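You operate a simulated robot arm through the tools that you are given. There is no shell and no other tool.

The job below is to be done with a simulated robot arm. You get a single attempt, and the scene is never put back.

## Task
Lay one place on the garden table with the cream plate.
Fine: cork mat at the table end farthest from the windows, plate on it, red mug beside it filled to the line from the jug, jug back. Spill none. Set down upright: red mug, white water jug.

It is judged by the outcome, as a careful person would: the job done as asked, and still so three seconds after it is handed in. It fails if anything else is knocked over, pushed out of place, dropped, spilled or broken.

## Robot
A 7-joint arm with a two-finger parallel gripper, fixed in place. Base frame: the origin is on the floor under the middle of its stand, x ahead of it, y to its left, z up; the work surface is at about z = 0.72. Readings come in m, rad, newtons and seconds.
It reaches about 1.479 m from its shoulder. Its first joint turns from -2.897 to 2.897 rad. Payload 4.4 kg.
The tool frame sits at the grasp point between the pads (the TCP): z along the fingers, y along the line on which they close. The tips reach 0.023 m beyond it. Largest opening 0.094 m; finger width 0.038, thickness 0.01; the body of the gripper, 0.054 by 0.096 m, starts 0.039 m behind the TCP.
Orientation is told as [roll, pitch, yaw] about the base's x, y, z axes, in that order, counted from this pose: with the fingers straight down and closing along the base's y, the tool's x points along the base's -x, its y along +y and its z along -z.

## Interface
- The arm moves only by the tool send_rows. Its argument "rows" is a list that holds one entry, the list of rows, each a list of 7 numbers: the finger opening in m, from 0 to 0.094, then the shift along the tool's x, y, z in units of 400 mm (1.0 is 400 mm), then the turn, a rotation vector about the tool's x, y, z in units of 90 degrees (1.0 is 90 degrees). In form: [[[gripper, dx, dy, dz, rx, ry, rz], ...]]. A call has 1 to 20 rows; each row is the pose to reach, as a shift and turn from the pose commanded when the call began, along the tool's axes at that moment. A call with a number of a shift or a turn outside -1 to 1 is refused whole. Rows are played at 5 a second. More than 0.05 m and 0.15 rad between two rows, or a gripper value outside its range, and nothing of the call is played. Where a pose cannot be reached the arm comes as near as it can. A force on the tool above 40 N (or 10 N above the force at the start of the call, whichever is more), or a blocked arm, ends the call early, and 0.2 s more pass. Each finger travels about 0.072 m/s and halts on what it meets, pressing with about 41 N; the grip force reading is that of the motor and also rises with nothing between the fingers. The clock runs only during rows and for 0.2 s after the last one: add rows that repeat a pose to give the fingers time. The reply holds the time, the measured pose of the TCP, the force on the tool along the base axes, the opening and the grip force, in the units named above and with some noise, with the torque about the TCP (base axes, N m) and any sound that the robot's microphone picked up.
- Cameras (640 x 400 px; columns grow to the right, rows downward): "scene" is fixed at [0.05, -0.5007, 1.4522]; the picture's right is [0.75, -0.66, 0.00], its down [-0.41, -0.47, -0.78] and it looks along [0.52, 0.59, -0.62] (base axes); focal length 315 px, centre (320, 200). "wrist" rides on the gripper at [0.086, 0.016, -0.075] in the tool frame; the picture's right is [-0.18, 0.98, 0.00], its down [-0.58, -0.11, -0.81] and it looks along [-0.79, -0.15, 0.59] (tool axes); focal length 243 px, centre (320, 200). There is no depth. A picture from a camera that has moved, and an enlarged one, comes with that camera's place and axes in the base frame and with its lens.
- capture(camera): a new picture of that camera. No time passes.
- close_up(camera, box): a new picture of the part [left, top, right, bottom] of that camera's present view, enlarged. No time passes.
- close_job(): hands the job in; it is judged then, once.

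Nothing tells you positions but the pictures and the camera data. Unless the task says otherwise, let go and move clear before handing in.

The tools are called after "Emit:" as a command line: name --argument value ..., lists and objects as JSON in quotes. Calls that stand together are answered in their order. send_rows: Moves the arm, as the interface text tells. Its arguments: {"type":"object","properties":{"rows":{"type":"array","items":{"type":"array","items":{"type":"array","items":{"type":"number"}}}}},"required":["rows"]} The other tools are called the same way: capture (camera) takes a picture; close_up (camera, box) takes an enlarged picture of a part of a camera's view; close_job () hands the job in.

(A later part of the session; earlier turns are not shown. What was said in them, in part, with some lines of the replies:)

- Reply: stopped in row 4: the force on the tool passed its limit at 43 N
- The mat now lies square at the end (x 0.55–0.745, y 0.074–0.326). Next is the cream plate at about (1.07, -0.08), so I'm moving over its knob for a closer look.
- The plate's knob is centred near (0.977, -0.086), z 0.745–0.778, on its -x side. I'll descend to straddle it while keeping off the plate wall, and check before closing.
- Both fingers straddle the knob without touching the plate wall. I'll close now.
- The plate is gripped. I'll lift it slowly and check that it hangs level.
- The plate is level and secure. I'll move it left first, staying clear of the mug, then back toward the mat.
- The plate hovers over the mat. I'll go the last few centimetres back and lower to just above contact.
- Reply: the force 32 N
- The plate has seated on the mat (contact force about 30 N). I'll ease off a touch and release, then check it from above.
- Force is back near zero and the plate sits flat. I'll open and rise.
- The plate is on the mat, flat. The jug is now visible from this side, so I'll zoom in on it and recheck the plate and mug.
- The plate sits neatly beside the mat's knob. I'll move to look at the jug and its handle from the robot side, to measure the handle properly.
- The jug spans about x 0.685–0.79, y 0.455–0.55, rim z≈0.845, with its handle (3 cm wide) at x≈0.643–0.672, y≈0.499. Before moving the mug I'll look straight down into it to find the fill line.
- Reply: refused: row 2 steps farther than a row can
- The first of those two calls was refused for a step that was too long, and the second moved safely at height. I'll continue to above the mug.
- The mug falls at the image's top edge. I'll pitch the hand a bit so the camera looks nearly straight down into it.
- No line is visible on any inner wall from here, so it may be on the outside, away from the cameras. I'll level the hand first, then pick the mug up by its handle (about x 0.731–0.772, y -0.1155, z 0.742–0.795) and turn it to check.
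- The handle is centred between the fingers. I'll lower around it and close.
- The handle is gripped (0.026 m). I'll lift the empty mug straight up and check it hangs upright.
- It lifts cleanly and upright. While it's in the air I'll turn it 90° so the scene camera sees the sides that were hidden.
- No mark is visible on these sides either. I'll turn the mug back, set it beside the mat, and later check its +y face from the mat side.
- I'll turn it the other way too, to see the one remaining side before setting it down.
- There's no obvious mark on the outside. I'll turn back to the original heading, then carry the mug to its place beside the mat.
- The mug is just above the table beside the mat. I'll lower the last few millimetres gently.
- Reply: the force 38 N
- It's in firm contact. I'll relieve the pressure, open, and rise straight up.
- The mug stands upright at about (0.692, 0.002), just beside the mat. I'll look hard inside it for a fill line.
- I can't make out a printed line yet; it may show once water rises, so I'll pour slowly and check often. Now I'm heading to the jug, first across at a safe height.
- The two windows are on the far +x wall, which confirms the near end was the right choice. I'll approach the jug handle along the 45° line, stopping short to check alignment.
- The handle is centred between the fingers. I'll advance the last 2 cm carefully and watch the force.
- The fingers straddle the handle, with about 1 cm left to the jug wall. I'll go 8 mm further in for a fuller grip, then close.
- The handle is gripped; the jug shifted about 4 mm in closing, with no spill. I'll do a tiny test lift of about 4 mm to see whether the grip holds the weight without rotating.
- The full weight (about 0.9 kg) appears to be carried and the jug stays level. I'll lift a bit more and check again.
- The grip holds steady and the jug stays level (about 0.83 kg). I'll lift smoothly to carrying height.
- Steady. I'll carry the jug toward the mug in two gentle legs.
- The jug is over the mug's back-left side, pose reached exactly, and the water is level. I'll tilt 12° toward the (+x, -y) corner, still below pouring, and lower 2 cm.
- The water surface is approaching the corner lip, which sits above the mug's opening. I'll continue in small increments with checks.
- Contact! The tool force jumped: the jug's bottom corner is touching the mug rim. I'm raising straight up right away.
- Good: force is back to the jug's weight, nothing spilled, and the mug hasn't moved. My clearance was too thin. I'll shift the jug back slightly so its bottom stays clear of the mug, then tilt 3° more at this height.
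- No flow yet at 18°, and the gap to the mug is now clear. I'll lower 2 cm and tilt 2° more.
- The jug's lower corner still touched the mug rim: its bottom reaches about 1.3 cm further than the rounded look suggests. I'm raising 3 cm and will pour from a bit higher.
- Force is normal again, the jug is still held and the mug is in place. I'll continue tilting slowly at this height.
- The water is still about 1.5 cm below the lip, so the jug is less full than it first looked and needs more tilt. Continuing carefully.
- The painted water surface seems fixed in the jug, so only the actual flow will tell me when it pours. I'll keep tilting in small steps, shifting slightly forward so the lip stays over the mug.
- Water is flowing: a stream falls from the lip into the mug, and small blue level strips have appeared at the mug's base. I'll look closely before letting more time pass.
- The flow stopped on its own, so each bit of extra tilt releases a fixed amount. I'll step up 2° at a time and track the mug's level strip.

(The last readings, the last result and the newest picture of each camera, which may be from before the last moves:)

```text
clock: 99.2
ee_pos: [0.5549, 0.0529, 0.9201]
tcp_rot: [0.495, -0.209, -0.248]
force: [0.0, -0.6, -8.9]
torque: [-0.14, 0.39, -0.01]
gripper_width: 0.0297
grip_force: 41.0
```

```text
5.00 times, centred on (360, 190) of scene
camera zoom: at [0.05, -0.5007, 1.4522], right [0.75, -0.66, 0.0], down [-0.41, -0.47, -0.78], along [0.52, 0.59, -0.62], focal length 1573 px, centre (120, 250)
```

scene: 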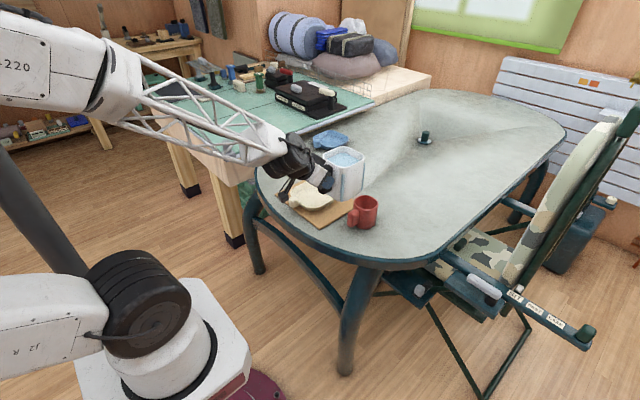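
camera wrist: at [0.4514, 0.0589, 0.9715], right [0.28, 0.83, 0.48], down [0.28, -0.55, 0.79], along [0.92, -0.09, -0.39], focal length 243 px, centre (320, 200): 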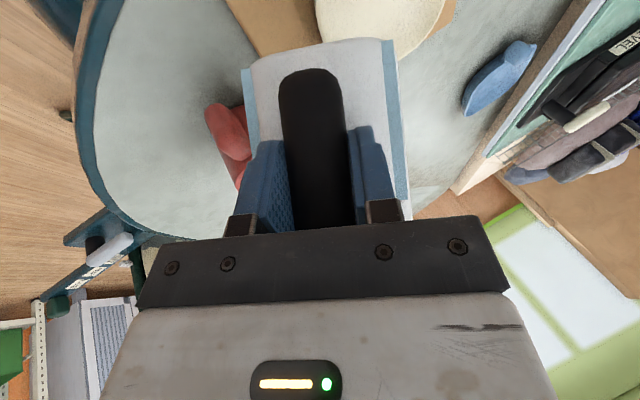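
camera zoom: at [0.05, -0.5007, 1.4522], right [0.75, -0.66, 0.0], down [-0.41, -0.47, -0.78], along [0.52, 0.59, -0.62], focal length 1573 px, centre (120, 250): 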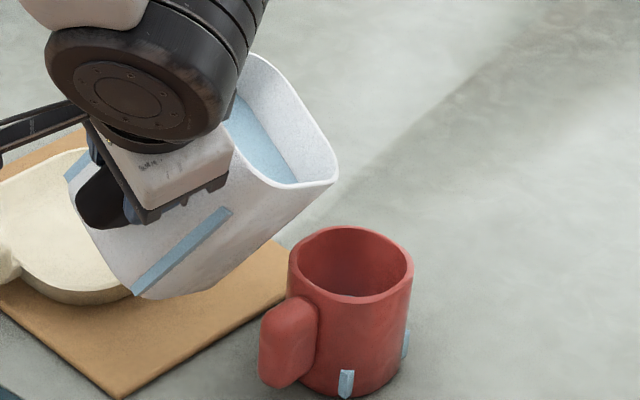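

Emit:
close_up --camera "scene" --box '[360, 194, 382, 212]'

Emit:
close_up --camera "scene" --box '[364, 196, 374, 206]'

Emit:
close_up --camera "scene" --box '[360, 210, 382, 234]'

```text
16.00 times, centred on (371, 203) of scene
camera zoom: at [0.05, -0.5007, 1.4522], right [0.75, -0.66, 0.0], down [-0.41, -0.47, -0.78], along [0.52, 0.59, -0.62], focal length 5034 px, centre (-496, 152)
```

zoom: 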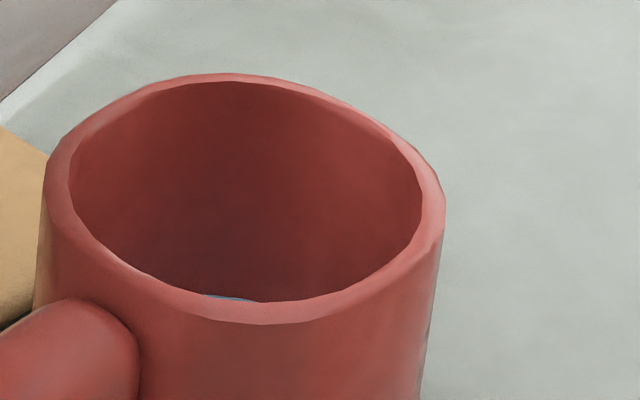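

```text
16.00 times, centred on (369, 201) of scene
camera zoom: at [0.05, -0.5007, 1.4522], right [0.75, -0.66, 0.0], down [-0.41, -0.47, -0.78], along [0.52, 0.59, -0.62], focal length 5034 px, centre (-464, 184)
```

zoom: 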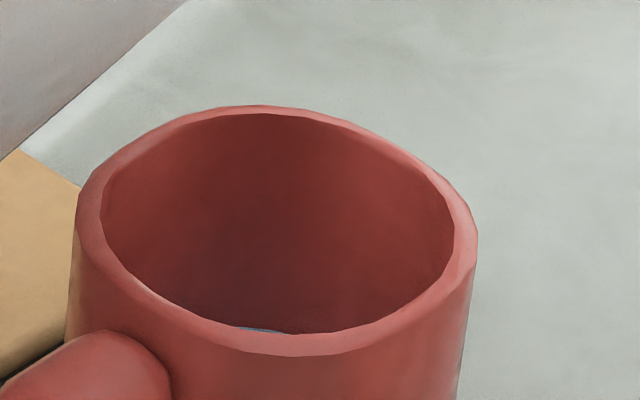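

```text
16.00 times, centred on (371, 222) of scene
camera zoom: at [0.05, -0.5007, 1.4522], right [0.75, -0.66, 0.0], down [-0.41, -0.47, -0.78], along [0.52, 0.59, -0.62], focal length 5034 px, centre (-496, -152)
```

zoom: 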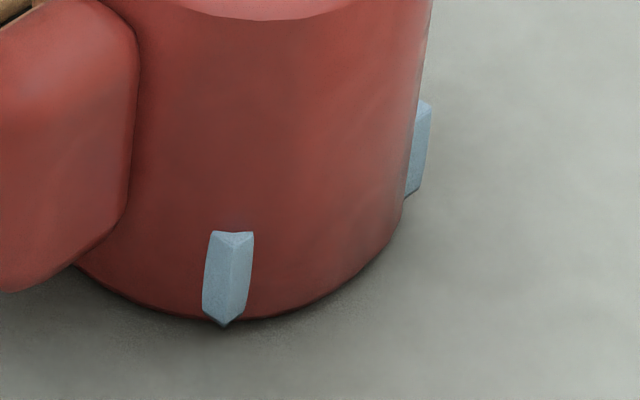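

No printed line is visible at maximum zoom; the strip shows about 2.4 cm of an 8.3 cm tall mug. I'll continue 2° at a time.

Emit:
send_rows --rows '[[[0.0, -0.0084, -0.0053, -0.0009, 0, 0, 0], [0.0, -0.0084, -0.0053, -0.0009, -0.0056, 0.0079, 0.0056], [0.0, -0.0084, -0.0053, -0.0009, -0.0111, 0.0157, 0.0111], [0.0, -0.0084, -0.0053, -0.0009, -0.0111, 0.0157, 0.0111], [0.0, -0.0084, -0.0053, -0.0009, -0.0111, 0.0157, 0.0111], [0.0, -0.0084, -0.0053, -0.0009, -0.0111, 0.0157, 0.0111]]]'

Emit:
close_up --camera "scene" --box '[350, 185, 390, 232]'

Emit:
close_up --camera "scene" --box '[325, 150, 395, 230]'

```text
clock: 100.7
ee_pos: [0.5571, 0.0519, 0.9213]
tcp_rot: [0.513, -0.179, -0.251]
force: [0.1, -0.3, -9.4]
torque: [-0.15, 0.41, 0.02]
gripper_width: 0.0297
grip_force: 41.3
```

```text
8.51 times, centred on (370, 208) of scene
camera zoom: at [0.05, -0.5007, 1.4522], right [0.75, -0.66, 0.0], down [-0.41, -0.47, -0.78], along [0.52, 0.59, -0.62], focal length 2678 px, centre (-106, 128)
```

zoom: 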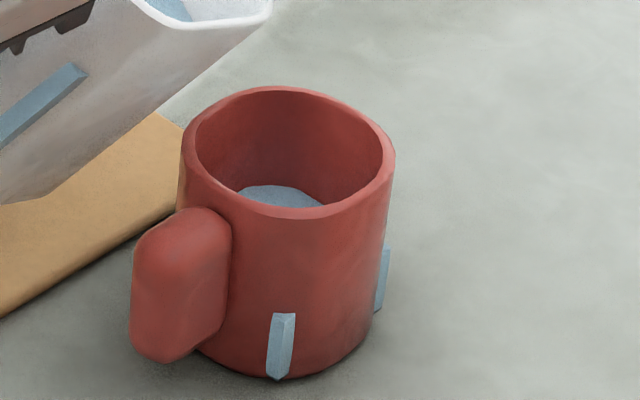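

```text
5.00 times, centred on (360, 190) of scene
camera zoom: at [0.05, -0.5007, 1.4522], right [0.75, -0.66, 0.0], down [-0.41, -0.47, -0.78], along [0.52, 0.59, -0.62], focal length 1573 px, centre (120, 250)
```

zoom: 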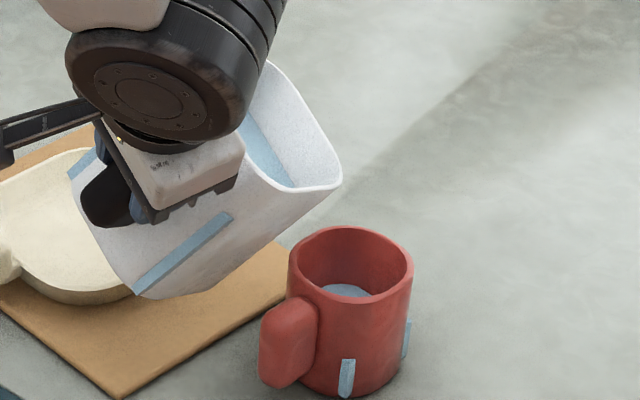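

Level is rising about 1 cm per 2°, all into the mug, nothing on the table. Continuing.

Emit:
send_rows --rows '[[[0.0, 0, 0, 0, -0.0056, 0.0079, 0.0056], [0.0, 0, 0, 0, -0.0111, 0.0157, 0.0111], [0.0, 0, 0, 0, -0.0111, 0.0157, 0.0111], [0.0, 0, 0, 0, -0.0111, 0.0157, 0.0111], [0.0, 0, 0, 0, -0.0111, 0.0157, 0.0111]]]'

Emit:
close_up --camera "scene" --box '[350, 185, 390, 232]'

Emit:
close_up --camera "scene" --box '[325, 150, 395, 230]'

```text
clock: 101.8
ee_pos: [0.5568, 0.0515, 0.9207]
tcp_rot: [0.53, -0.148, -0.255]
force: [-0.5, -0.3, -9.2]
torque: [-0.14, 0.42, 0.02]
gripper_width: 0.0301
grip_force: 41.0
```

```text
8.51 times, centred on (370, 208) of scene
camera zoom: at [0.05, -0.5007, 1.4522], right [0.75, -0.66, 0.0], down [-0.41, -0.47, -0.78], along [0.52, 0.59, -0.62], focal length 2678 px, centre (-106, 128)
```

zoom: 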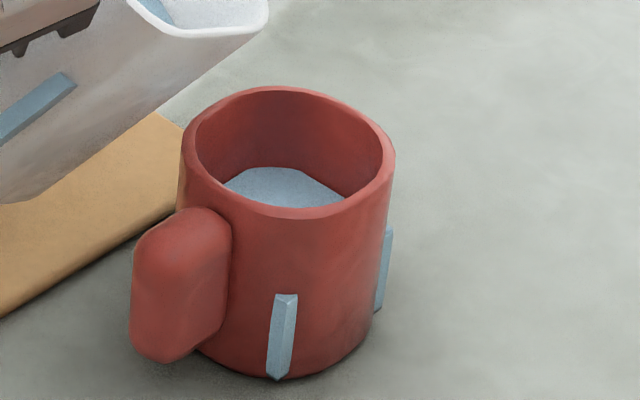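

```text
5.00 times, centred on (360, 190) of scene
camera zoom: at [0.05, -0.5007, 1.4522], right [0.75, -0.66, 0.0], down [-0.41, -0.47, -0.78], along [0.52, 0.59, -0.62], focal length 1573 px, centre (120, 250)
```

zoom: 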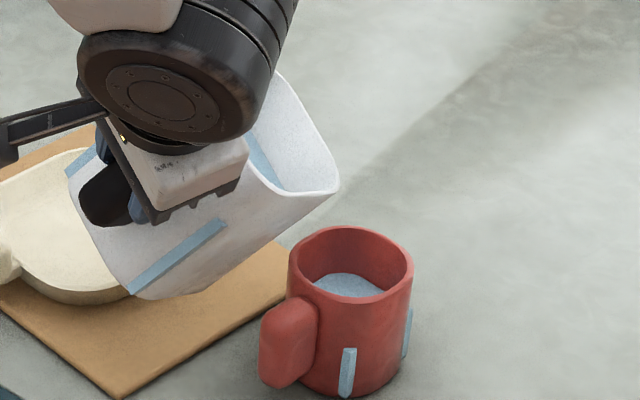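

Emit:
close_up --camera "scene" --box '[360, 194, 382, 212]'

```text
16.00 times, centred on (371, 203) of scene
camera zoom: at [0.05, -0.5007, 1.4522], right [0.75, -0.66, 0.0], down [-0.41, -0.47, -0.78], along [0.52, 0.59, -0.62], focal length 5034 px, centre (-496, 152)
```

zoom: 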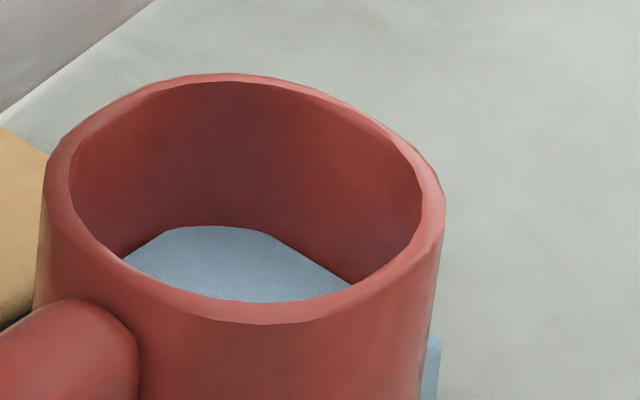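

The mug is about half full and still no line shows on the visible inner wall. I'll go on with 2° more, then reassess.

Emit:
send_rows --rows '[[[0.0, -0.0085, -0.005, -0.0015, 0, 0, 0], [0.0, -0.0085, -0.005, -0.0015, -0.0056, 0.0079, 0.0056], [0.0, -0.0085, -0.005, -0.0015, -0.0111, 0.0157, 0.0111], [0.0, -0.0085, -0.005, -0.0015, -0.0111, 0.0157, 0.0111], [0.0, -0.0085, -0.005, -0.0015, -0.0111, 0.0157, 0.0111], [0.0, -0.0085, -0.005, -0.0015, -0.0111, 0.0157, 0.0111]]]'

Emit:
close_up --camera "scene" --box '[350, 185, 390, 232]'

Emit:
close_up --camera "scene" --box '[360, 194, 382, 212]'

```text
clock: 103.2
ee_pos: [0.5597, 0.0473, 0.9203]
tcp_rot: [0.548, -0.118, -0.258]
force: [0.4, -0.4, -8.2]
torque: [-0.19, 0.37, -0.02]
gripper_width: 0.0301
grip_force: 41.1
```

```text
8.51 times, centred on (370, 208) of scene
camera zoom: at [0.05, -0.5007, 1.4522], right [0.75, -0.66, 0.0], down [-0.41, -0.47, -0.78], along [0.52, 0.59, -0.62], focal length 2678 px, centre (-106, 128)
```

zoom: 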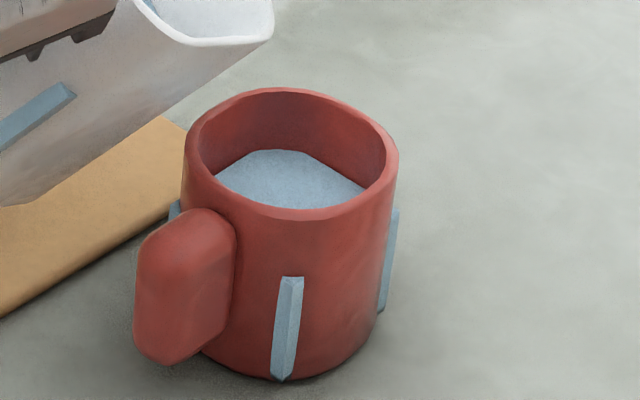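

```text
16.00 times, centred on (371, 203) of scene
camera zoom: at [0.05, -0.5007, 1.4522], right [0.75, -0.66, 0.0], down [-0.41, -0.47, -0.78], along [0.52, 0.59, -0.62], focal length 5034 px, centre (-496, 152)
```

zoom: 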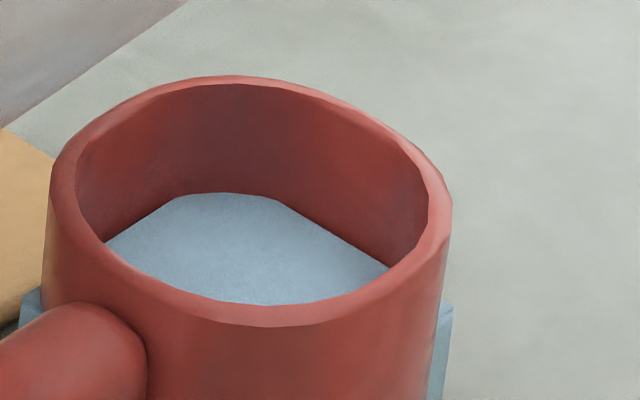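

The level is now around 60%. I notice the mug slid by about 1 mm when I eased the jug forward, so I'll lift the jug 1 cm and back it off before going on.

Emit:
send_rows --rows '[[[0.0, 0.0028, 0.0089, -0.0098, 0, 0, 0], [0.0, 0.0057, 0.0178, -0.0195, 0, 0, 0], [0.0, 0.0057, 0.0178, -0.0195, 0, 0, 0]]]'

Emit:
close_up --camera "scene" --box '[350, 185, 390, 232]'

Emit:
close_up --camera "scene" --box '[325, 140, 395, 230]'

```text
clock: 104.0
ee_pos: [0.5579, 0.0515, 0.9299]
tcp_rot: [0.549, -0.119, -0.258]
force: [-0.3, 0.3, -8.3]
torque: [-0.17, 0.39, 0.01]
gripper_width: 0.0297
grip_force: 41.1
```

```text
8.51 times, centred on (370, 208) of scene
camera zoom: at [0.05, -0.5007, 1.4522], right [0.75, -0.66, 0.0], down [-0.41, -0.47, -0.78], along [0.52, 0.59, -0.62], focal length 2678 px, centre (-106, 128)
```

zoom: 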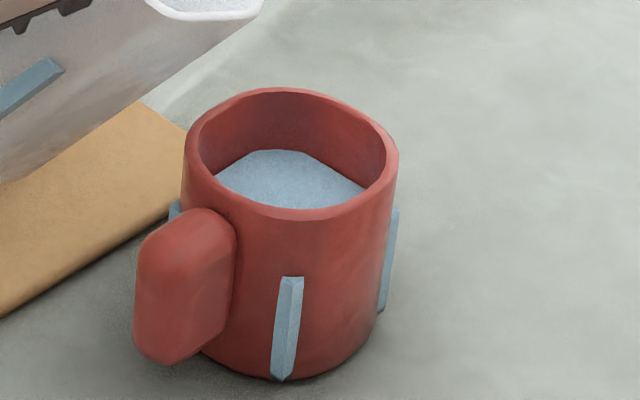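

```text
4.44 times, centred on (360, 185) of scene
camera zoom: at [0.05, -0.5007, 1.4522], right [0.75, -0.66, 0.0], down [-0.41, -0.47, -0.78], along [0.52, 0.59, -0.62], focal length 1398 px, centre (142, 267)
```

zoom: 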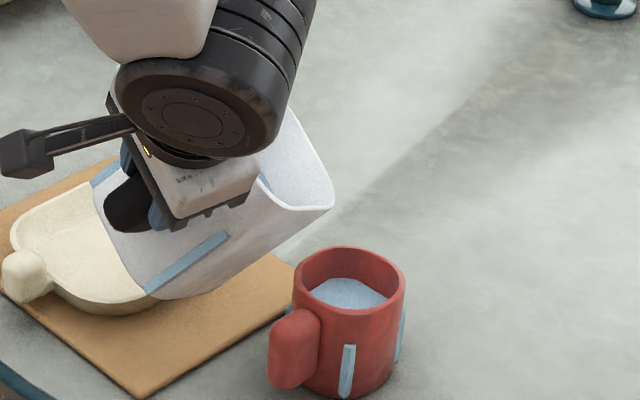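

The mug is steady and the jug is clear. I'll tilt 2° more, which should bring it to about three quarters.

Emit:
send_rows --rows '[[[0.0, 0, 0, 0, -0.0056, 0.0079, 0.0056], [0.0, 0, 0, 0, -0.0111, 0.0157, 0.0111], [0.0, 0, 0, 0, -0.0111, 0.0157, 0.0111], [0.0, 0, 0, 0, -0.0111, 0.0157, 0.0111], [0.0, 0, 0, 0, -0.0111, 0.0157, 0.0111]]]'

Emit:
close_up --camera "scene" --box '[350, 185, 390, 232]'

Emit:
close_up --camera "scene" --box '[360, 194, 382, 212]'

```text
clock: 105.2
ee_pos: [0.5584, 0.05, 0.9305]
tcp_rot: [0.568, -0.089, -0.261]
force: [1.3, -0.2, -8.2]
torque: [-0.24, 0.36, 0.01]
gripper_width: 0.0299
grip_force: 40.9
```

```text
8.51 times, centred on (370, 208) of scene
camera zoom: at [0.05, -0.5007, 1.4522], right [0.75, -0.66, 0.0], down [-0.41, -0.47, -0.78], along [0.52, 0.59, -0.62], focal length 2678 px, centre (-106, 128)
```

zoom: 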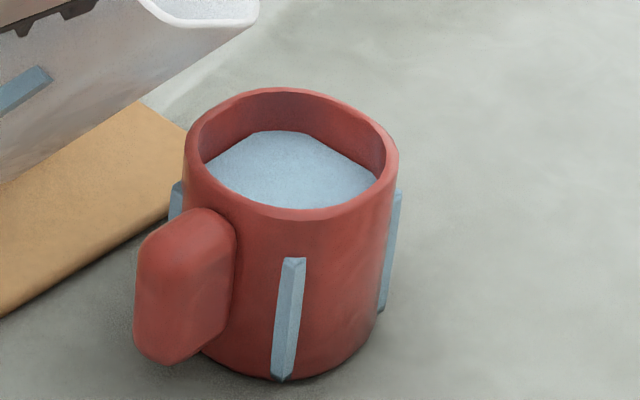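

```text
16.00 times, centred on (371, 203) of scene
camera zoom: at [0.05, -0.5007, 1.4522], right [0.75, -0.66, 0.0], down [-0.41, -0.47, -0.78], along [0.52, 0.59, -0.62], focal length 5034 px, centre (-496, 152)
```

zoom: 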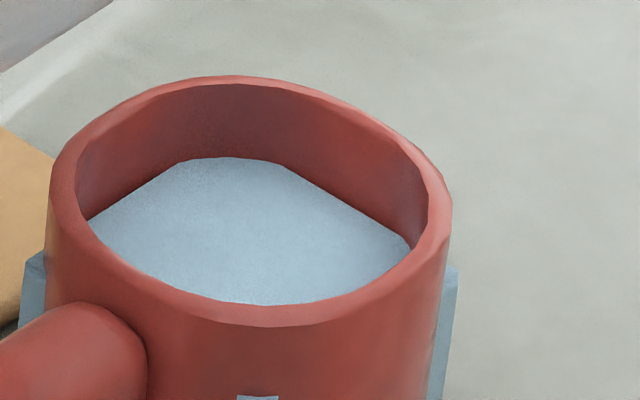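

The mug is at about three quarters, with the surface about 2 cm below the rim, and nothing is spilled; that's where I'll stop. Now I tilt the jug back a few degrees, then raise it well clear of the mug before levelling.

Emit:
send_rows --rows '[[[0.0, 0, 0, 0, 0.0074, -0.0105, -0.0074], [0.0, 0, 0, 0, 0.0148, -0.0209, -0.0148], [0.0, 0, 0, 0, 0.0222, -0.0314, -0.0222], [0.0, 0, 0, 0, 0.0222, -0.0314, -0.0222]]]'

Emit:
close_up --camera "scene" --box '[325, 140, 395, 230]'

```text
clock: 106.2
ee_pos: [0.5582, 0.0506, 0.9308]
tcp_rot: [0.529, -0.15, -0.256]
force: [-0.3, -0.5, -10.0]
torque: [-0.17, 0.37, 0.01]
gripper_width: 0.0299
grip_force: 40.8
```

```text
4.44 times, centred on (360, 185) of scene
camera zoom: at [0.05, -0.5007, 1.4522], right [0.75, -0.66, 0.0], down [-0.41, -0.47, -0.78], along [0.52, 0.59, -0.62], focal length 1398 px, centre (142, 267)
```

zoom: 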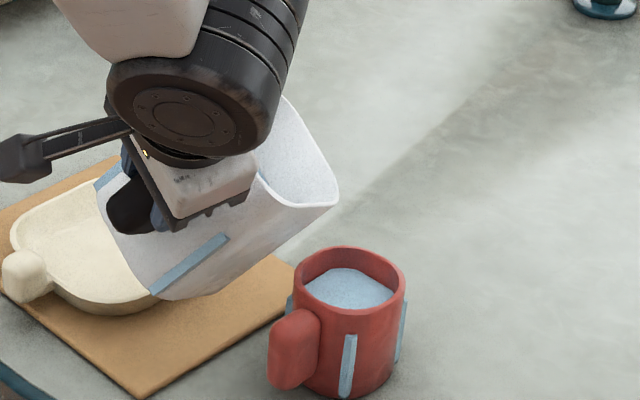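

Emit:
send_rows --rows '[[[0.0, -0.0026, 0.0088, -0.0149, 0, 0, 0], [0.0, -0.0077, 0.0263, -0.0448, 0, 0, 0], [0.0, -0.0141, 0.0481, -0.0822, 0, 0, 0], [0.0, -0.0205, 0.07, -0.1195, 0, 0, 0], [0.0, -0.0243, 0.0831, -0.1419, 0, 0, 0], [0.0, -0.0256, 0.0875, -0.1494, 0, 0, 0], [0.0, -0.0256, 0.0875, -0.1494, 0, 0, 0]]]'

```text
clock: 107.8
ee_pos: [0.557, 0.0507, 1.0013]
tcp_rot: [0.532, -0.147, -0.256]
force: [0.0, 0.2, -8.5]
torque: [-0.18, 0.4, -0.02]
gripper_width: 0.0299
grip_force: 40.9
```

Raised clear. Now I'll rotate the jug smoothly back to upright.

Emit:
send_rows --rows '[[[0.0, 0, 0, 0, 0.0083, -0.0118, -0.0083], [0.0, 0, 0, 0, 0.025, -0.0353, -0.025], [0.0, 0, 0, 0, 0.0417, -0.0589, -0.0417], [0.0, 0, 0, 0, 0.0583, -0.0825, -0.0583], [0.0, 0, 0, 0, 0.075, -0.1061, -0.075], [0.0, 0, 0, 0, 0.0917, -0.1296, -0.0917], [0.0, 0, 0, 0, 0.1083, -0.1532, -0.1083], [0.0, 0, 0, 0, 0.125, -0.1768, -0.125], [0.0, 0, 0, 0, 0.1417, -0.2003, -0.1417], [0.0, 0, 0, 0, 0.1583, -0.2239, -0.1583], [0.0, 0, 0, 0, 0.175, -0.2475, -0.175], [0.0, 0, 0, 0, 0.1917, -0.271, -0.1917], [0.0, 0, 0, 0, 0.2083, -0.2946, -0.2083], [0.0, 0, 0, 0, 0.225, -0.3182, -0.225], [0.0, 0, 0, 0, 0.24, -0.3394, -0.24], [0.0, 0, 0, 0, 0.25, -0.3535, -0.25], [0.0, 0, 0, 0, 0.25, -0.3535, -0.25]]]'

Emit:
close_up --camera "scene" --box '[290, 80, 410, 240]'

Emit:
capture --camera "wrist"

```text
clock: 111.5
ee_pos: [0.5572, 0.0515, 1.0019]
tcp_rot: [-0.001, -0.789, -0.003]
force: [0.4, 0.2, -9.1]
torque: [0.0, 0.54, 0.01]
gripper_width: 0.0298
grip_force: 41.3
```

```text
2.50 times, centred on (350, 160) of scene
camera zoom: at [0.05, -0.5007, 1.4522], right [0.75, -0.66, 0.0], down [-0.41, -0.47, -0.78], along [0.52, 0.59, -0.62], focal length 787 px, centre (245, 300)
```

zoom: 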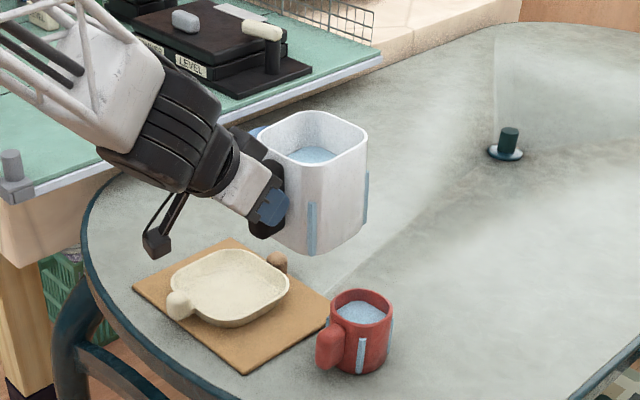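

```text
taken
camera wrist: at [0.4443, 0.0666, 0.9918], right [0.13, 0.98, 0.13], down [-0.16, -0.11, 0.98], along [0.98, -0.15, 0.14], focal length 243 px, centre (320, 200)
```

wrist: 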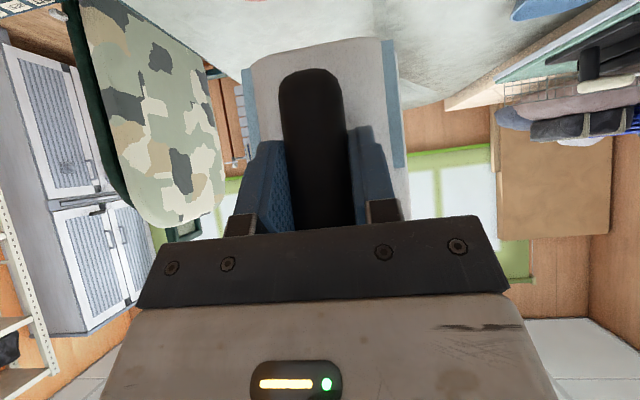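

The jug is upright again and the mug is untouched. The contacts may have turned the jug a few degrees in the grip, so I'll check how level it hangs.

Emit:
close_up --camera "scene" --box '[320, 105, 400, 190]'

Emit:
close_up --camera "wrist" --box '[220, 20, 430, 230]'

```text
4.71 times, centred on (360, 148) of scene
camera zoom: at [0.05, -0.5007, 1.4522], right [0.75, -0.66, 0.0], down [-0.41, -0.47, -0.78], along [0.52, 0.59, -0.62], focal length 1481 px, centre (132, 447)
```

zoom: 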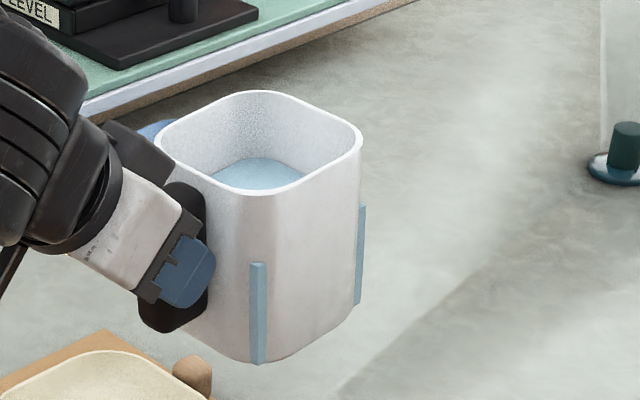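

```text
1.90 times, centred on (325, 125) of wrist
camera zoom: at [0.4443, 0.0666, 0.9918], right [0.13, 0.98, 0.13], down [-0.16, -0.11, 0.98], along [0.98, -0.15, 0.14], focal length 462 px, centre (310, 343)
```

zoom: 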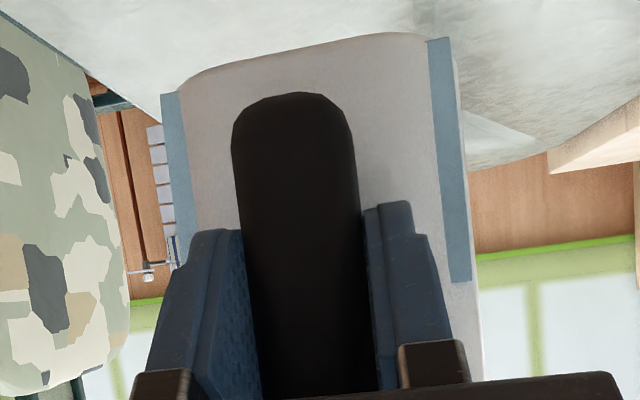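

The jug is pitched back about 5° relative to the hand from those contacts. I'll pitch the hand forward by that amount so the jug is level again.

Emit:
send_rows --rows '[[[0.0, 0, 0, 0, 0, 0.018, 0], [0.0, 0, 0, 0, 0, 0.036, 0], [0.0, 0, 0, 0, 0, 0.0535, 0], [0.0, 0, 0, 0, 0, 0.0535, 0]]]'

Emit:
close_up --camera "scene" --box '[320, 105, 400, 190]'

```text
clock: 112.5
ee_pos: [0.5582, 0.0514, 0.9999]
tcp_rot: [0.001, -0.703, -0.002]
force: [-0.5, 0.5, -9.8]
torque: [-0.03, 0.56, -0.01]
gripper_width: 0.0297
grip_force: 41.2
```

```text
4.71 times, centred on (360, 148) of scene
camera zoom: at [0.05, -0.5007, 1.4522], right [0.75, -0.66, 0.0], down [-0.41, -0.47, -0.78], along [0.52, 0.59, -0.62], focal length 1481 px, centre (132, 447)
```

zoom: 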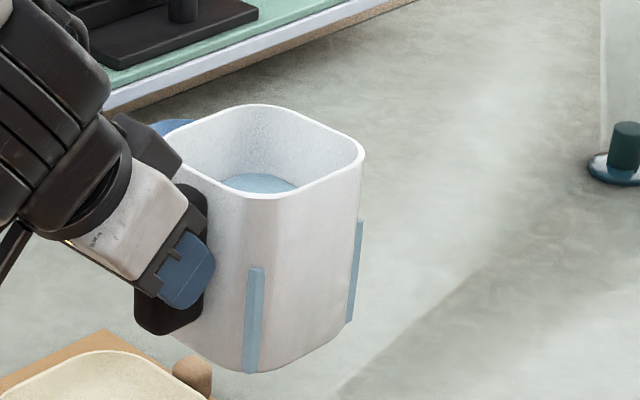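

The jug is level now. I'll carry it back toward its original spot in two gentle legs.

Emit:
send_rows --rows '[[[0.0, -0.001, 0.0112, 0.0025, 0, 0, 0], [0.0, -0.0035, 0.0393, 0.0087, 0, 0, 0], [0.0, -0.0074, 0.0841, 0.0185, 0, 0, 0], [0.0, -0.0123, 0.1402, 0.0309, 0, 0, 0], [0.0, -0.0177, 0.2019, 0.0445, 0, 0, 0], [0.0, -0.0232, 0.2636, 0.0581, 0, 0, 0], [0.0, -0.0286, 0.3253, 0.0717, 0, 0, 0], [0.0, -0.034, 0.387, 0.0853, 0, 0, 0], [0.0, -0.0394, 0.4486, 0.0989, 0, 0, 0], [0.0, -0.0439, 0.4991, 0.11, 0, 0, 0], [0.0, -0.0473, 0.5384, 0.1187, 0, 0, 0], [0.0, -0.0493, 0.5608, 0.1236, 0, 0, 0], [0.0, -0.0493, 0.5608, 0.1236, 0, 0, 0]]]'

Emit:
capture --camera "scene"

```text
clock: 115.2
ee_pos: [0.6051, 0.2757, 0.9747]
tcp_rot: [0.001, -0.703, -0.001]
force: [0.2, -0.6, -8.0]
torque: [0.02, 0.53, 0.03]
gripper_width: 0.03
grip_force: 41.2
```

```text
taken
```

scene: 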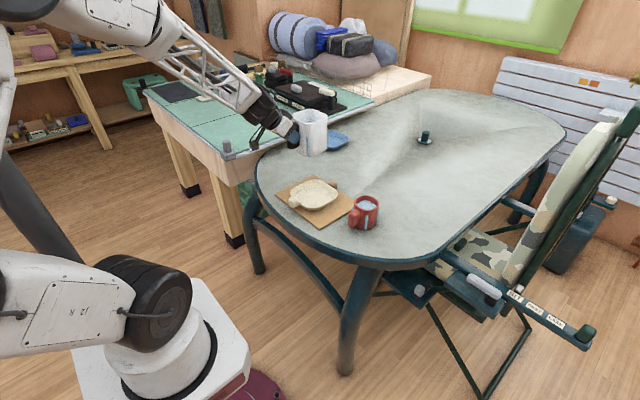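

Emit:
send_rows --rows '[[[0.0, -0.001, 0.0112, 0.0025, 0, 0, 0], [0.0, -0.0035, 0.0393, 0.0087, 0, 0, 0], [0.0, -0.0074, 0.0841, 0.0185, 0, 0, 0], [0.0, -0.0123, 0.1402, 0.0309, 0, 0, 0], [0.0, -0.0177, 0.2019, 0.0445, 0, 0, 0], [0.0, -0.0232, 0.2636, 0.0581, 0, 0, 0], [0.0, -0.0286, 0.3253, 0.0717, 0, 0, 0], [0.0, -0.034, 0.387, 0.0853, 0, 0, 0], [0.0, -0.0394, 0.4486, 0.0989, 0, 0, 0], [0.0, -0.0439, 0.4991, 0.11, 0, 0, 0], [0.0, -0.0473, 0.5384, 0.1187, 0, 0, 0], [0.0, -0.0493, 0.5608, 0.1236, 0, 0, 0], [0.0, -0.0493, 0.5608, 0.1236, 0, 0, 0]]]'

Emit:
close_up --camera "scene" --box '[230, 70, 350, 170]'

```text
clock: 118.0
ee_pos: [0.6524, 0.4991, 0.9505]
tcp_rot: [-0.001, -0.702, -0.002]
force: [-0.7, -0.3, -8.5]
torque: [-0.04, 0.53, 0.01]
gripper_width: 0.0301
grip_force: 40.7
```

```text
4.00 times, centred on (290, 120) of scene
camera zoom: at [0.05, -0.5007, 1.4522], right [0.75, -0.66, 0.0], down [-0.41, -0.47, -0.78], along [0.52, 0.59, -0.62], focal length 1259 px, centre (440, 520)
```

zoom: 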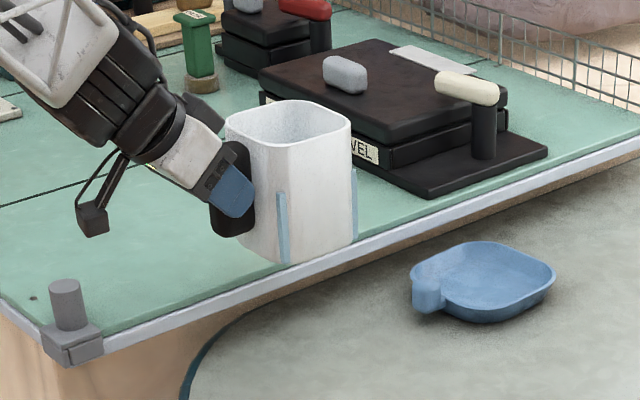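

The jug is above its original spot. I'll lower it to about 1 cm above the table.

Emit:
send_rows --rows '[[[0.0, 0.0134, 0, 0.0159, 0, 0, 0], [0.0, 0.0403, 0, 0.0476, 0, 0, 0], [0.0, 0.0716, 0, 0.0846, 0, 0, 0], [0.0, 0.1029, 0, 0.1216, 0, 0, 0], [0.0, 0.1343, 0, 0.1586, 0, 0, 0], [0.0, 0.1656, 0, 0.1956, 0, 0, 0], [0.0, 0.1925, 0, 0.2273, 0, 0, 0], [0.0, 0.2126, 0, 0.2511, 0, 0, 0], [0.0, 0.2238, 0, 0.2643, 0, 0, 0], [0.0, 0.2238, 0, 0.2643, 0, 0, 0]]]'

Emit:
close_up --camera "scene" --box '[250, 110, 310, 175]'

```text
clock: 120.2
ee_pos: [0.653, 0.4993, 0.8116]
tcp_rot: [0.0, -0.703, -0.002]
force: [0.1, 0.8, -8.3]
torque: [-0.01, 0.55, -0.03]
gripper_width: 0.0299
grip_force: 41.2
```

```text
6.15 times, centred on (280, 142) of scene
camera zoom: at [0.05, -0.5007, 1.4522], right [0.75, -0.66, 0.0], down [-0.41, -0.47, -0.78], along [0.52, 0.59, -0.62], focal length 1936 px, centre (566, 554)
```

zoom: 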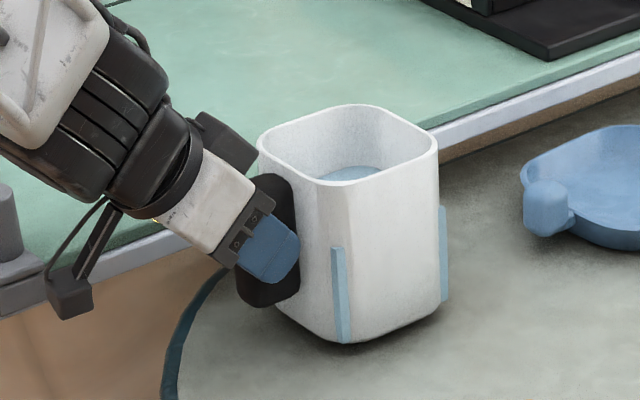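

It's almost exactly over its original footprint, with a slight 1.5–2° forward lean. I'll correct that and continue down slowly.

Emit:
send_rows --rows '[[[0.0, 0, 0, 0, 0, -0.009, 0], [0.0, 0, 0, 0, 0, -0.018, 0], [0.0, 0.004, 0, 0.0047, 0, -0.018, 0], [0.0, 0.0081, 0, 0.0095, 0, -0.018, 0], [0.0, 0.0105, 0, 0.0124, 0, -0.018, 0], [0.0, 0.0105, 0, 0.0124, 0, -0.018, 0]]]'

Emit:
close_up --camera "scene" --box '[250, 110, 310, 175]'

```text
clock: 121.7
ee_pos: [0.6524, 0.4998, 0.8059]
tcp_rot: [0.001, -0.732, -0.001]
force: [0.7, -0.3, -7.7]
torque: [0.0, 0.52, -0.02]
gripper_width: 0.0298
grip_force: 41.3
```

```text
6.15 times, centred on (280, 142) of scene
camera zoom: at [0.05, -0.5007, 1.4522], right [0.75, -0.66, 0.0], down [-0.41, -0.47, -0.78], along [0.52, 0.59, -0.62], focal length 1936 px, centre (566, 554)
```

zoom: 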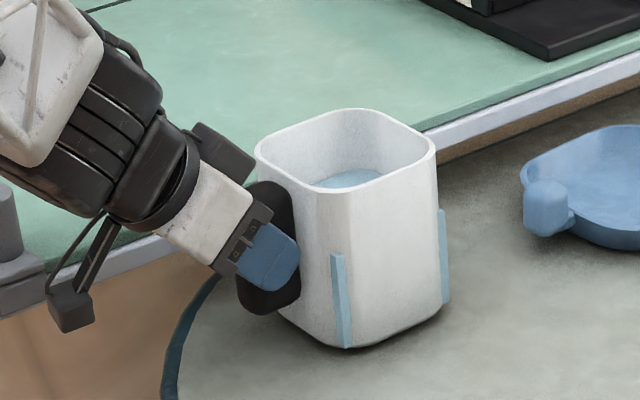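

The jug is level. I'll lower in 1 mm steps until it touches.

Emit:
send_rows --rows '[[[0.0, 0.0017, 0, 0.0019, 0, 0, 0], [0.0, 0.0033, 0, 0.0037, 0, 0, 0], [0.0, 0.005, 0, 0.0056, 0, 0, 0], [0.0, 0.005, 0, 0.0056, 0, 0, 0]]]'

```text
clock: 122.7
ee_pos: [0.6515, 0.4993, 0.8021]
tcp_rot: [0.0, -0.731, -0.003]
force: [-0.6, 0.0, -9.4]
torque: [-0.01, 0.49, 0.03]
gripper_width: 0.0298
grip_force: 41.0
```

Emit:
send_rows --rows '[[[0.0, 0.0017, 0, 0.0019, 0, 0, 0], [0.0, 0.0033, 0, 0.0037, 0, 0, 0], [0.0, 0.0033, 0, 0.0037, 0, 0, 0]]]'

Emit:
close_up --camera "scene" --box '[250, 110, 310, 175]'

```text
clock: 123.5
ee_pos: [0.6503, 0.5004, 0.8013]
tcp_rot: [-0.002, -0.734, -0.003]
force: [1.1, 0.6, -4.9]
torque: [-0.14, 0.35, 0.07]
gripper_width: 0.0299
grip_force: 40.9
```

```text
6.15 times, centred on (280, 142) of scene
camera zoom: at [0.05, -0.5007, 1.4522], right [0.75, -0.66, 0.0], down [-0.41, -0.47, -0.78], along [0.52, 0.59, -0.62], focal length 1936 px, centre (566, 554)
```

zoom: 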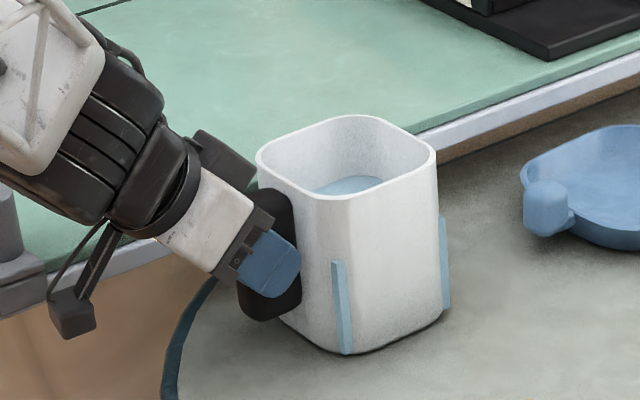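

It's starting to touch. One more small step.

Emit:
send_rows --rows '[[[0.0, 0.001, 0, 0.0011, 0, 0, 0], [0.0, 0.002, 0, 0.0022, 0, 0, 0], [0.0, 0.002, 0, 0.0022, 0, 0, 0]]]'

```text
clock: 124.2
ee_pos: [0.6516, 0.5002, 0.8016]
tcp_rot: [0.003, -0.734, -0.001]
force: [-3.2, -5.2, 11.6]
torque: [-1.2, 0.11, -0.27]
gripper_width: 0.0299
grip_force: 41.1
```

The jug is seated on the table. I'll ease the pressure slightly and open the fingers.

Emit:
send_rows --rows '[[[0.0, -0.0008, 0, -0.0009, 0, 0, 0], [0.0, -0.0008, 0, -0.0009, 0, 0, 0], [0.033, -0.0008, 0, -0.0009, 0, 0, 0], [0.04, -0.0008, 0, -0.0009, 0, 0, 0], [0.05, -0.0008, 0, -0.0009, 0, 0, 0], [0.06, -0.0008, 0, -0.0009, 0, 0, 0], [0.06, -0.0008, 0, -0.0009, 0, 0, 0]]]'

Emit:
close_up --camera "scene" --box '[250, 110, 310, 175]'

Emit:
capture --camera "wrist"

```text
clock: 125.8
ee_pos: [0.6531, 0.5002, 0.8007]
tcp_rot: [0.0, -0.731, -0.003]
force: [-0.7, 0.4, -0.2]
torque: [-0.01, 0.0, -0.01]
gripper_width: 0.0598
grip_force: 0.0
```

```text
6.15 times, centred on (280, 142) of scene
camera zoom: at [0.05, -0.5007, 1.4522], right [0.75, -0.66, 0.0], down [-0.41, -0.47, -0.78], along [0.52, 0.59, -0.62], focal length 1936 px, centre (566, 554)
```

zoom: 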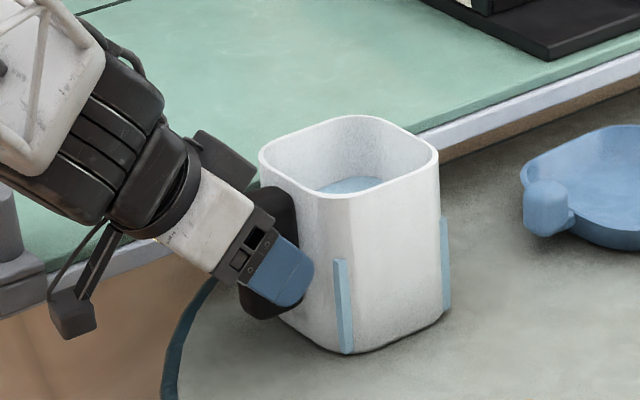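

```text
taken
camera wrist: at [0.5383, 0.5159, 0.7983], right [0.14, 0.98, 0.12], down [-0.11, -0.11, 0.99], along [0.98, -0.15, 0.09], focal length 243 px, centre (320, 200)
```

wrist: 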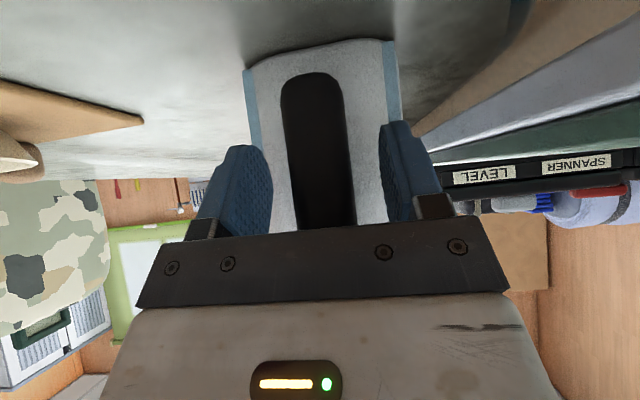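

The jug stands upright, essentially where it started. I'll back straight out along the approach line.

Emit:
send_rows --rows '[[[0.06, 0, 0, -0.04, 0, 0, 0], [0.06, 0, 0, -0.1, 0, 0, 0], [0.06, 0, 0, -0.17, 0, 0, 0], [0.06, 0, 0, -0.25, 0, 0, 0], [0.06, 0, 0, -0.33, 0, 0, 0], [0.06, 0, 0, -0.4, 0, 0, 0], [0.06, 0, 0, -0.4, 0, 0, 0]]]'

Emit:
close_up --camera "scene" --box '[240, 100, 420, 250]'

```text
clock: 127.5
ee_pos: [0.5464, 0.4984, 0.9198]
tcp_rot: [0.001, -0.73, -0.003]
force: [-0.6, -0.2, -0.1]
torque: [-0.03, 0.03, 0.02]
gripper_width: 0.0603
grip_force: 0.1
```

```text
2.67 times, centred on (330, 175) of scene
camera zoom: at [0.05, -0.5007, 1.4522], right [0.75, -0.66, 0.0], down [-0.41, -0.47, -0.78], along [0.52, 0.59, -0.62], focal length 839 px, centre (293, 267)
```

zoom: 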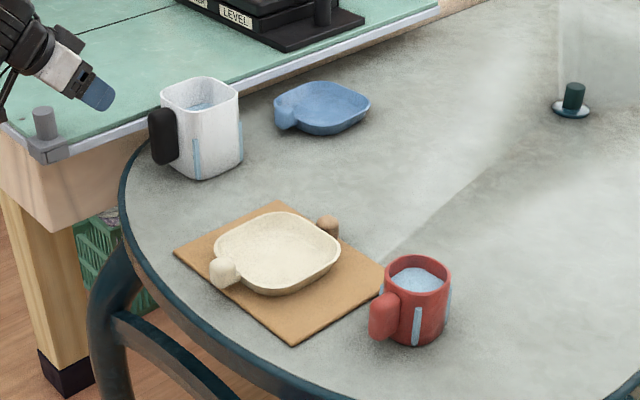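

Everything is in place: mat, plate, filled mug, and jug back. I'll bring the wrist camera over the mug to verify the level and look once more for the line.

Emit:
send_rows --rows '[[[0.06, -0.03, 0, -0.034, 0, 0, 0], [0.06, -0.07, 0, -0.078, 0, 0.08, 0], [0.06, -0.11, 0, -0.122, 0, 0.17, 0], [0.06, -0.1335, 0, -0.149, 0, 0.26, 0], [0.06, -0.1335, 0, -0.149, 0, 0.35, 0], [0.06, -0.1335, 0, -0.149, 0, 0.43, 0], [0.06, -0.1335, 0, -0.149, 0, 0.465, 0], [0.06, -0.1335, 0, -0.149, 0, 0.465, 0]]]'

```text
clock: 129.2
ee_pos: [0.5458, 0.5003, 0.9997]
tcp_rot: [0.0, -0.002, 0.001]
force: [1.0, -0.4, -0.6]
torque: [0.02, 0.01, 0.0]
gripper_width: 0.0599
grip_force: 0.2
```

Emit:
send_rows --rows '[[[0.06, -0.035, -0.102, -0.004, 0, 0, 0], [0.06, -0.069, -0.204, -0.008, 0, 0, 0], [0.06, -0.104, -0.306, -0.012, 0, 0, 0], [0.06, -0.138, -0.408, -0.017, 0, 0, 0], [0.06, -0.173, -0.51, -0.021, 0, 0, 0], [0.06, -0.2075, -0.6125, -0.025, 0, 0, 0], [0.06, -0.2075, -0.6125, -0.025, 0, 0, 0]]]'

Emit:
send_rows --rows '[[[0.06, -0.035, -0.102, -0.004, 0, 0.04, 0], [0.06, -0.069, -0.204, -0.008, 0, 0.08, 0], [0.06, -0.104, -0.306, -0.012, 0, 0.12, 0], [0.06, -0.138, -0.408, -0.017, 0, 0.17, 0], [0.06, -0.173, -0.51, -0.021, 0, 0.21, 0], [0.06, -0.2075, -0.6125, -0.025, 0, 0.2546, 0], [0.06, -0.2075, -0.6125, -0.025, 0, 0.2546, 0]]]'

Emit:
capture --camera "wrist"

Emit:
close_up --camera "wrist" --box '[280, 30, 380, 130]'

```text
clock: 130.8
ee_pos: [0.6281, 0.2551, 1.0088]
tcp_rot: [-0.001, -0.003, 0.0]
force: [-0.3, 0.1, 0.3]
torque: [-0.04, 0.02, -0.02]
gripper_width: 0.06
grip_force: 0.1
```

```text
clock: 132.4
ee_pos: [0.7131, 0.0079, 1.0201]
tcp_rot: [0.0, 0.397, 0.001]
force: [0.7, -0.2, -0.5]
torque: [0.03, 0.03, 0.01]
gripper_width: 0.0602
grip_force: 0.1
```

```text
taken
camera wrist: at [0.6629, 0.0238, 1.122], right [0.17, 0.98, -0.07], down [0.85, -0.11, 0.52], along [0.5, -0.15, -0.85], focal length 243 px, centre (320, 200)
```

wrist: 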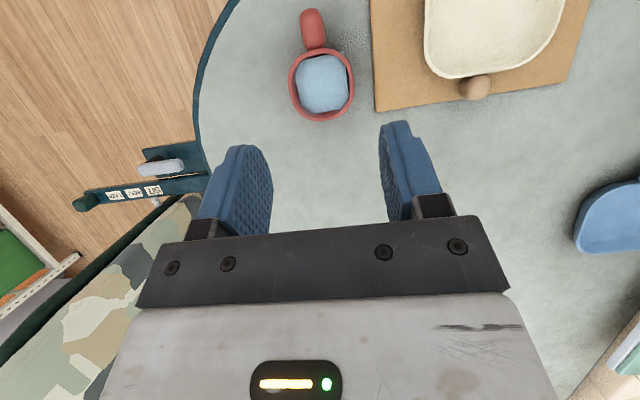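

```text
4.00 times, centred on (330, 80) of wrist
camera zoom: at [0.6629, 0.0238, 1.122], right [0.17, 0.98, -0.07], down [0.85, -0.11, 0.52], along [0.5, -0.15, -0.85], focal length 970 px, centre (280, 680)
```

zoom: 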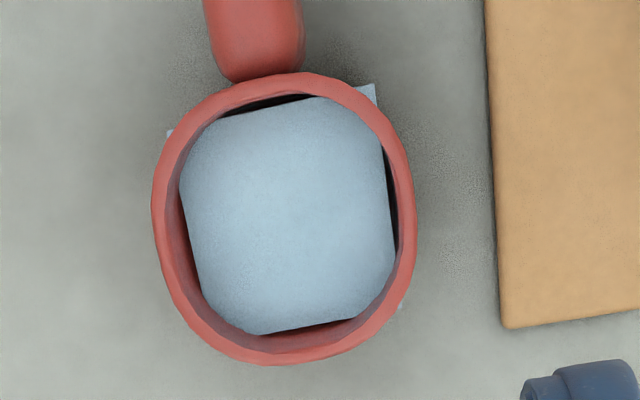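

Emit:
close_up --camera "wrist" --box '[288, 44, 322, 84]'

Emit:
close_up --camera "wrist" --box '[322, 84, 358, 124]'

Emit:
close_up --camera "wrist" --box '[288, 84, 324, 124]'

Emit:
close_up --camera "scene" --box '[340, 185, 390, 232]'

```text
10.00 times, centred on (305, 64) of wrist
camera zoom: at [0.6629, 0.0238, 1.122], right [0.17, 0.98, -0.07], down [0.85, -0.11, 0.52], along [0.5, -0.15, -0.85], focal length 2426 px, centre (470, 1560)
```

zoom: 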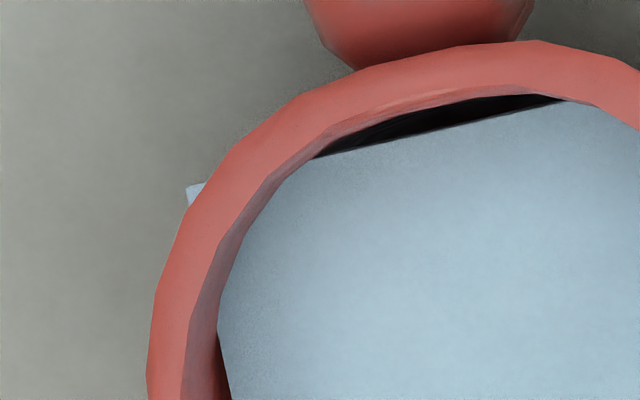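

```text
10.00 times, centred on (340, 104) of wrist
camera zoom: at [0.6629, 0.0238, 1.122], right [0.17, 0.98, -0.07], down [0.85, -0.11, 0.52], along [0.5, -0.15, -0.85], focal length 2426 px, centre (120, 1160)
```

zoom: 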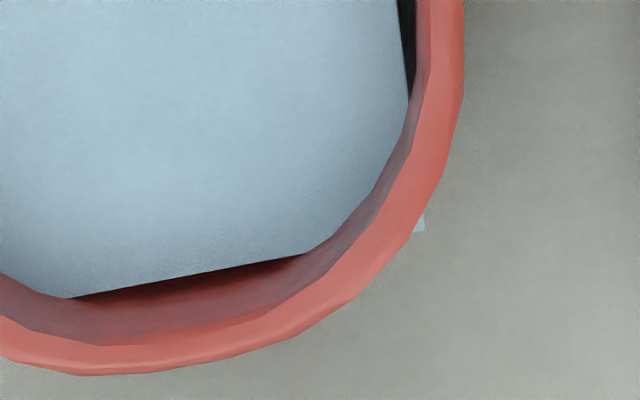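

```text
10.00 times, centred on (306, 104) of wrist
camera zoom: at [0.6629, 0.0238, 1.122], right [0.17, 0.98, -0.07], down [0.85, -0.11, 0.52], along [0.5, -0.15, -0.85], focal length 2426 px, centre (460, 1160)
```

zoom: 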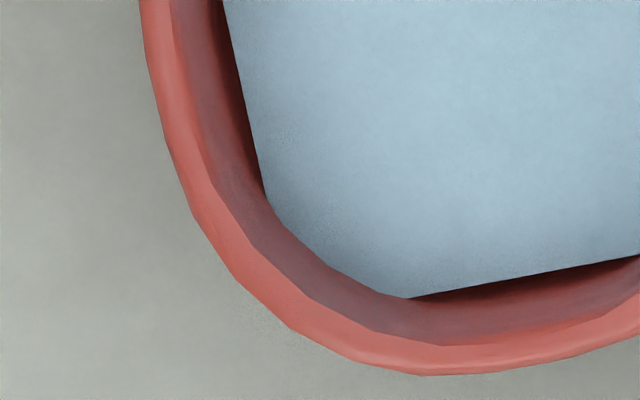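

```text
8.51 times, centred on (365, 208) of scene
camera zoom: at [0.05, -0.5007, 1.4522], right [0.75, -0.66, 0.0], down [-0.41, -0.47, -0.78], along [0.52, 0.59, -0.62], focal length 2678 px, centre (-63, 128)
```

zoom: 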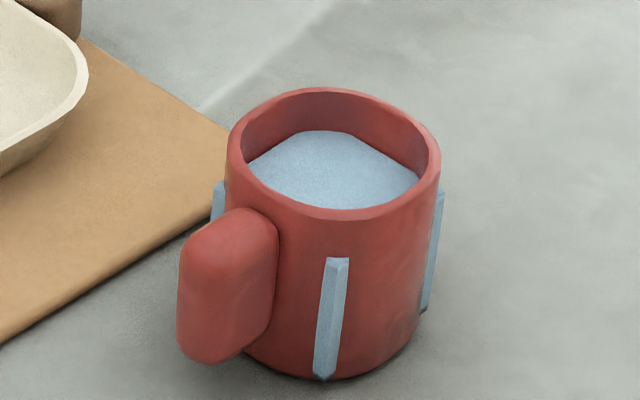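

The mug holds clean water about three quarters up, with no drops on the table and no other mark to be found. I'll level the hand, move clear, and do a last check.

Emit:
send_rows --rows '[[[0.06, 0, 0, -0.04, 0, -0.04, 0], [0.06, 0, 0, -0.1, 0, -0.1, 0], [0.06, 0, 0, -0.17, 0, -0.17, 0], [0.06, 0, 0, -0.24, 0, -0.2546, 0], [0.06, 0, 0, -0.24, 0, -0.2546, 0], [0.06, 0, 0, -0.24, 0, -0.2546, 0]]]'

Emit:
capture --camera "scene"

Emit:
close_up --camera "scene" --box '[240, 100, 420, 250]'

Emit:
close_up --camera "scene" --box '[250, 110, 310, 175]'

```text
clock: 133.8
ee_pos: [0.7497, 0.0102, 1.1089]
tcp_rot: [0.0, -0.001, 0.0]
force: [0.6, 0.1, -0.4]
torque: [0.0, 0.04, 0.04]
gripper_width: 0.06
grip_force: 0.0
```

```text
taken
```

scene: 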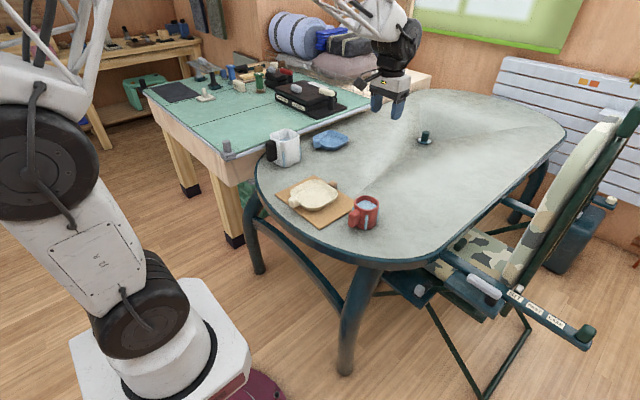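

```text
2.67 times, centred on (330, 175) of scene
camera zoom: at [0.05, -0.5007, 1.4522], right [0.75, -0.66, 0.0], down [-0.41, -0.47, -0.78], along [0.52, 0.59, -0.62], focal length 839 px, centre (293, 267)
```

zoom: 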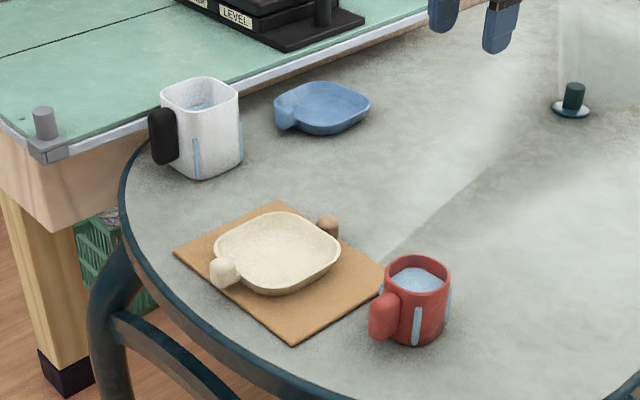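

```text
6.15 times, centred on (280, 142) of scene
camera zoom: at [0.05, -0.5007, 1.4522], right [0.75, -0.66, 0.0], down [-0.41, -0.47, -0.78], along [0.52, 0.59, -0.62], focal length 1936 px, centre (566, 554)
```

zoom: 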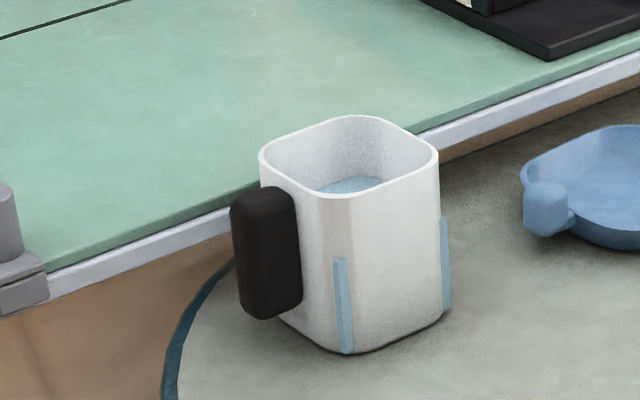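

The cork mat is square at the end away from the windows and the cream plate is on it. The filled red mug stands upright beside it, the jug stands upright back at its spot, and there's no spill; the arm is clear. I never found a visible fill line, so the mug is at about three quarters by my judgement. Handing in now.

Emit:
close_job

```text
The job is handed in.
```

I laid the place and handed the job in, but I never found the mug's fill line. I stopped at about three quarters full by judgement, so that part may not match the line.

- **Mat and plate:** the cork mat is square at the table end farthest from the windows, with the cream plate flat on it.
- **Mug:** the red mug stands upright just beside the mat, with the water surface about 2 cm below its rim. I looked for the line from above and from several sides, up to full zoom.
- **Jug:** the white water jug stands upright within about 3 mm of where it started.
- **Spills and contact:** I saw no water on the table. While tilting, the jug touched the mug's rim twice. The mug also slid 1–2 mm as I eased the jug forward. Neither spilled anything.

The gripper was open and clear of everything when I handed in.
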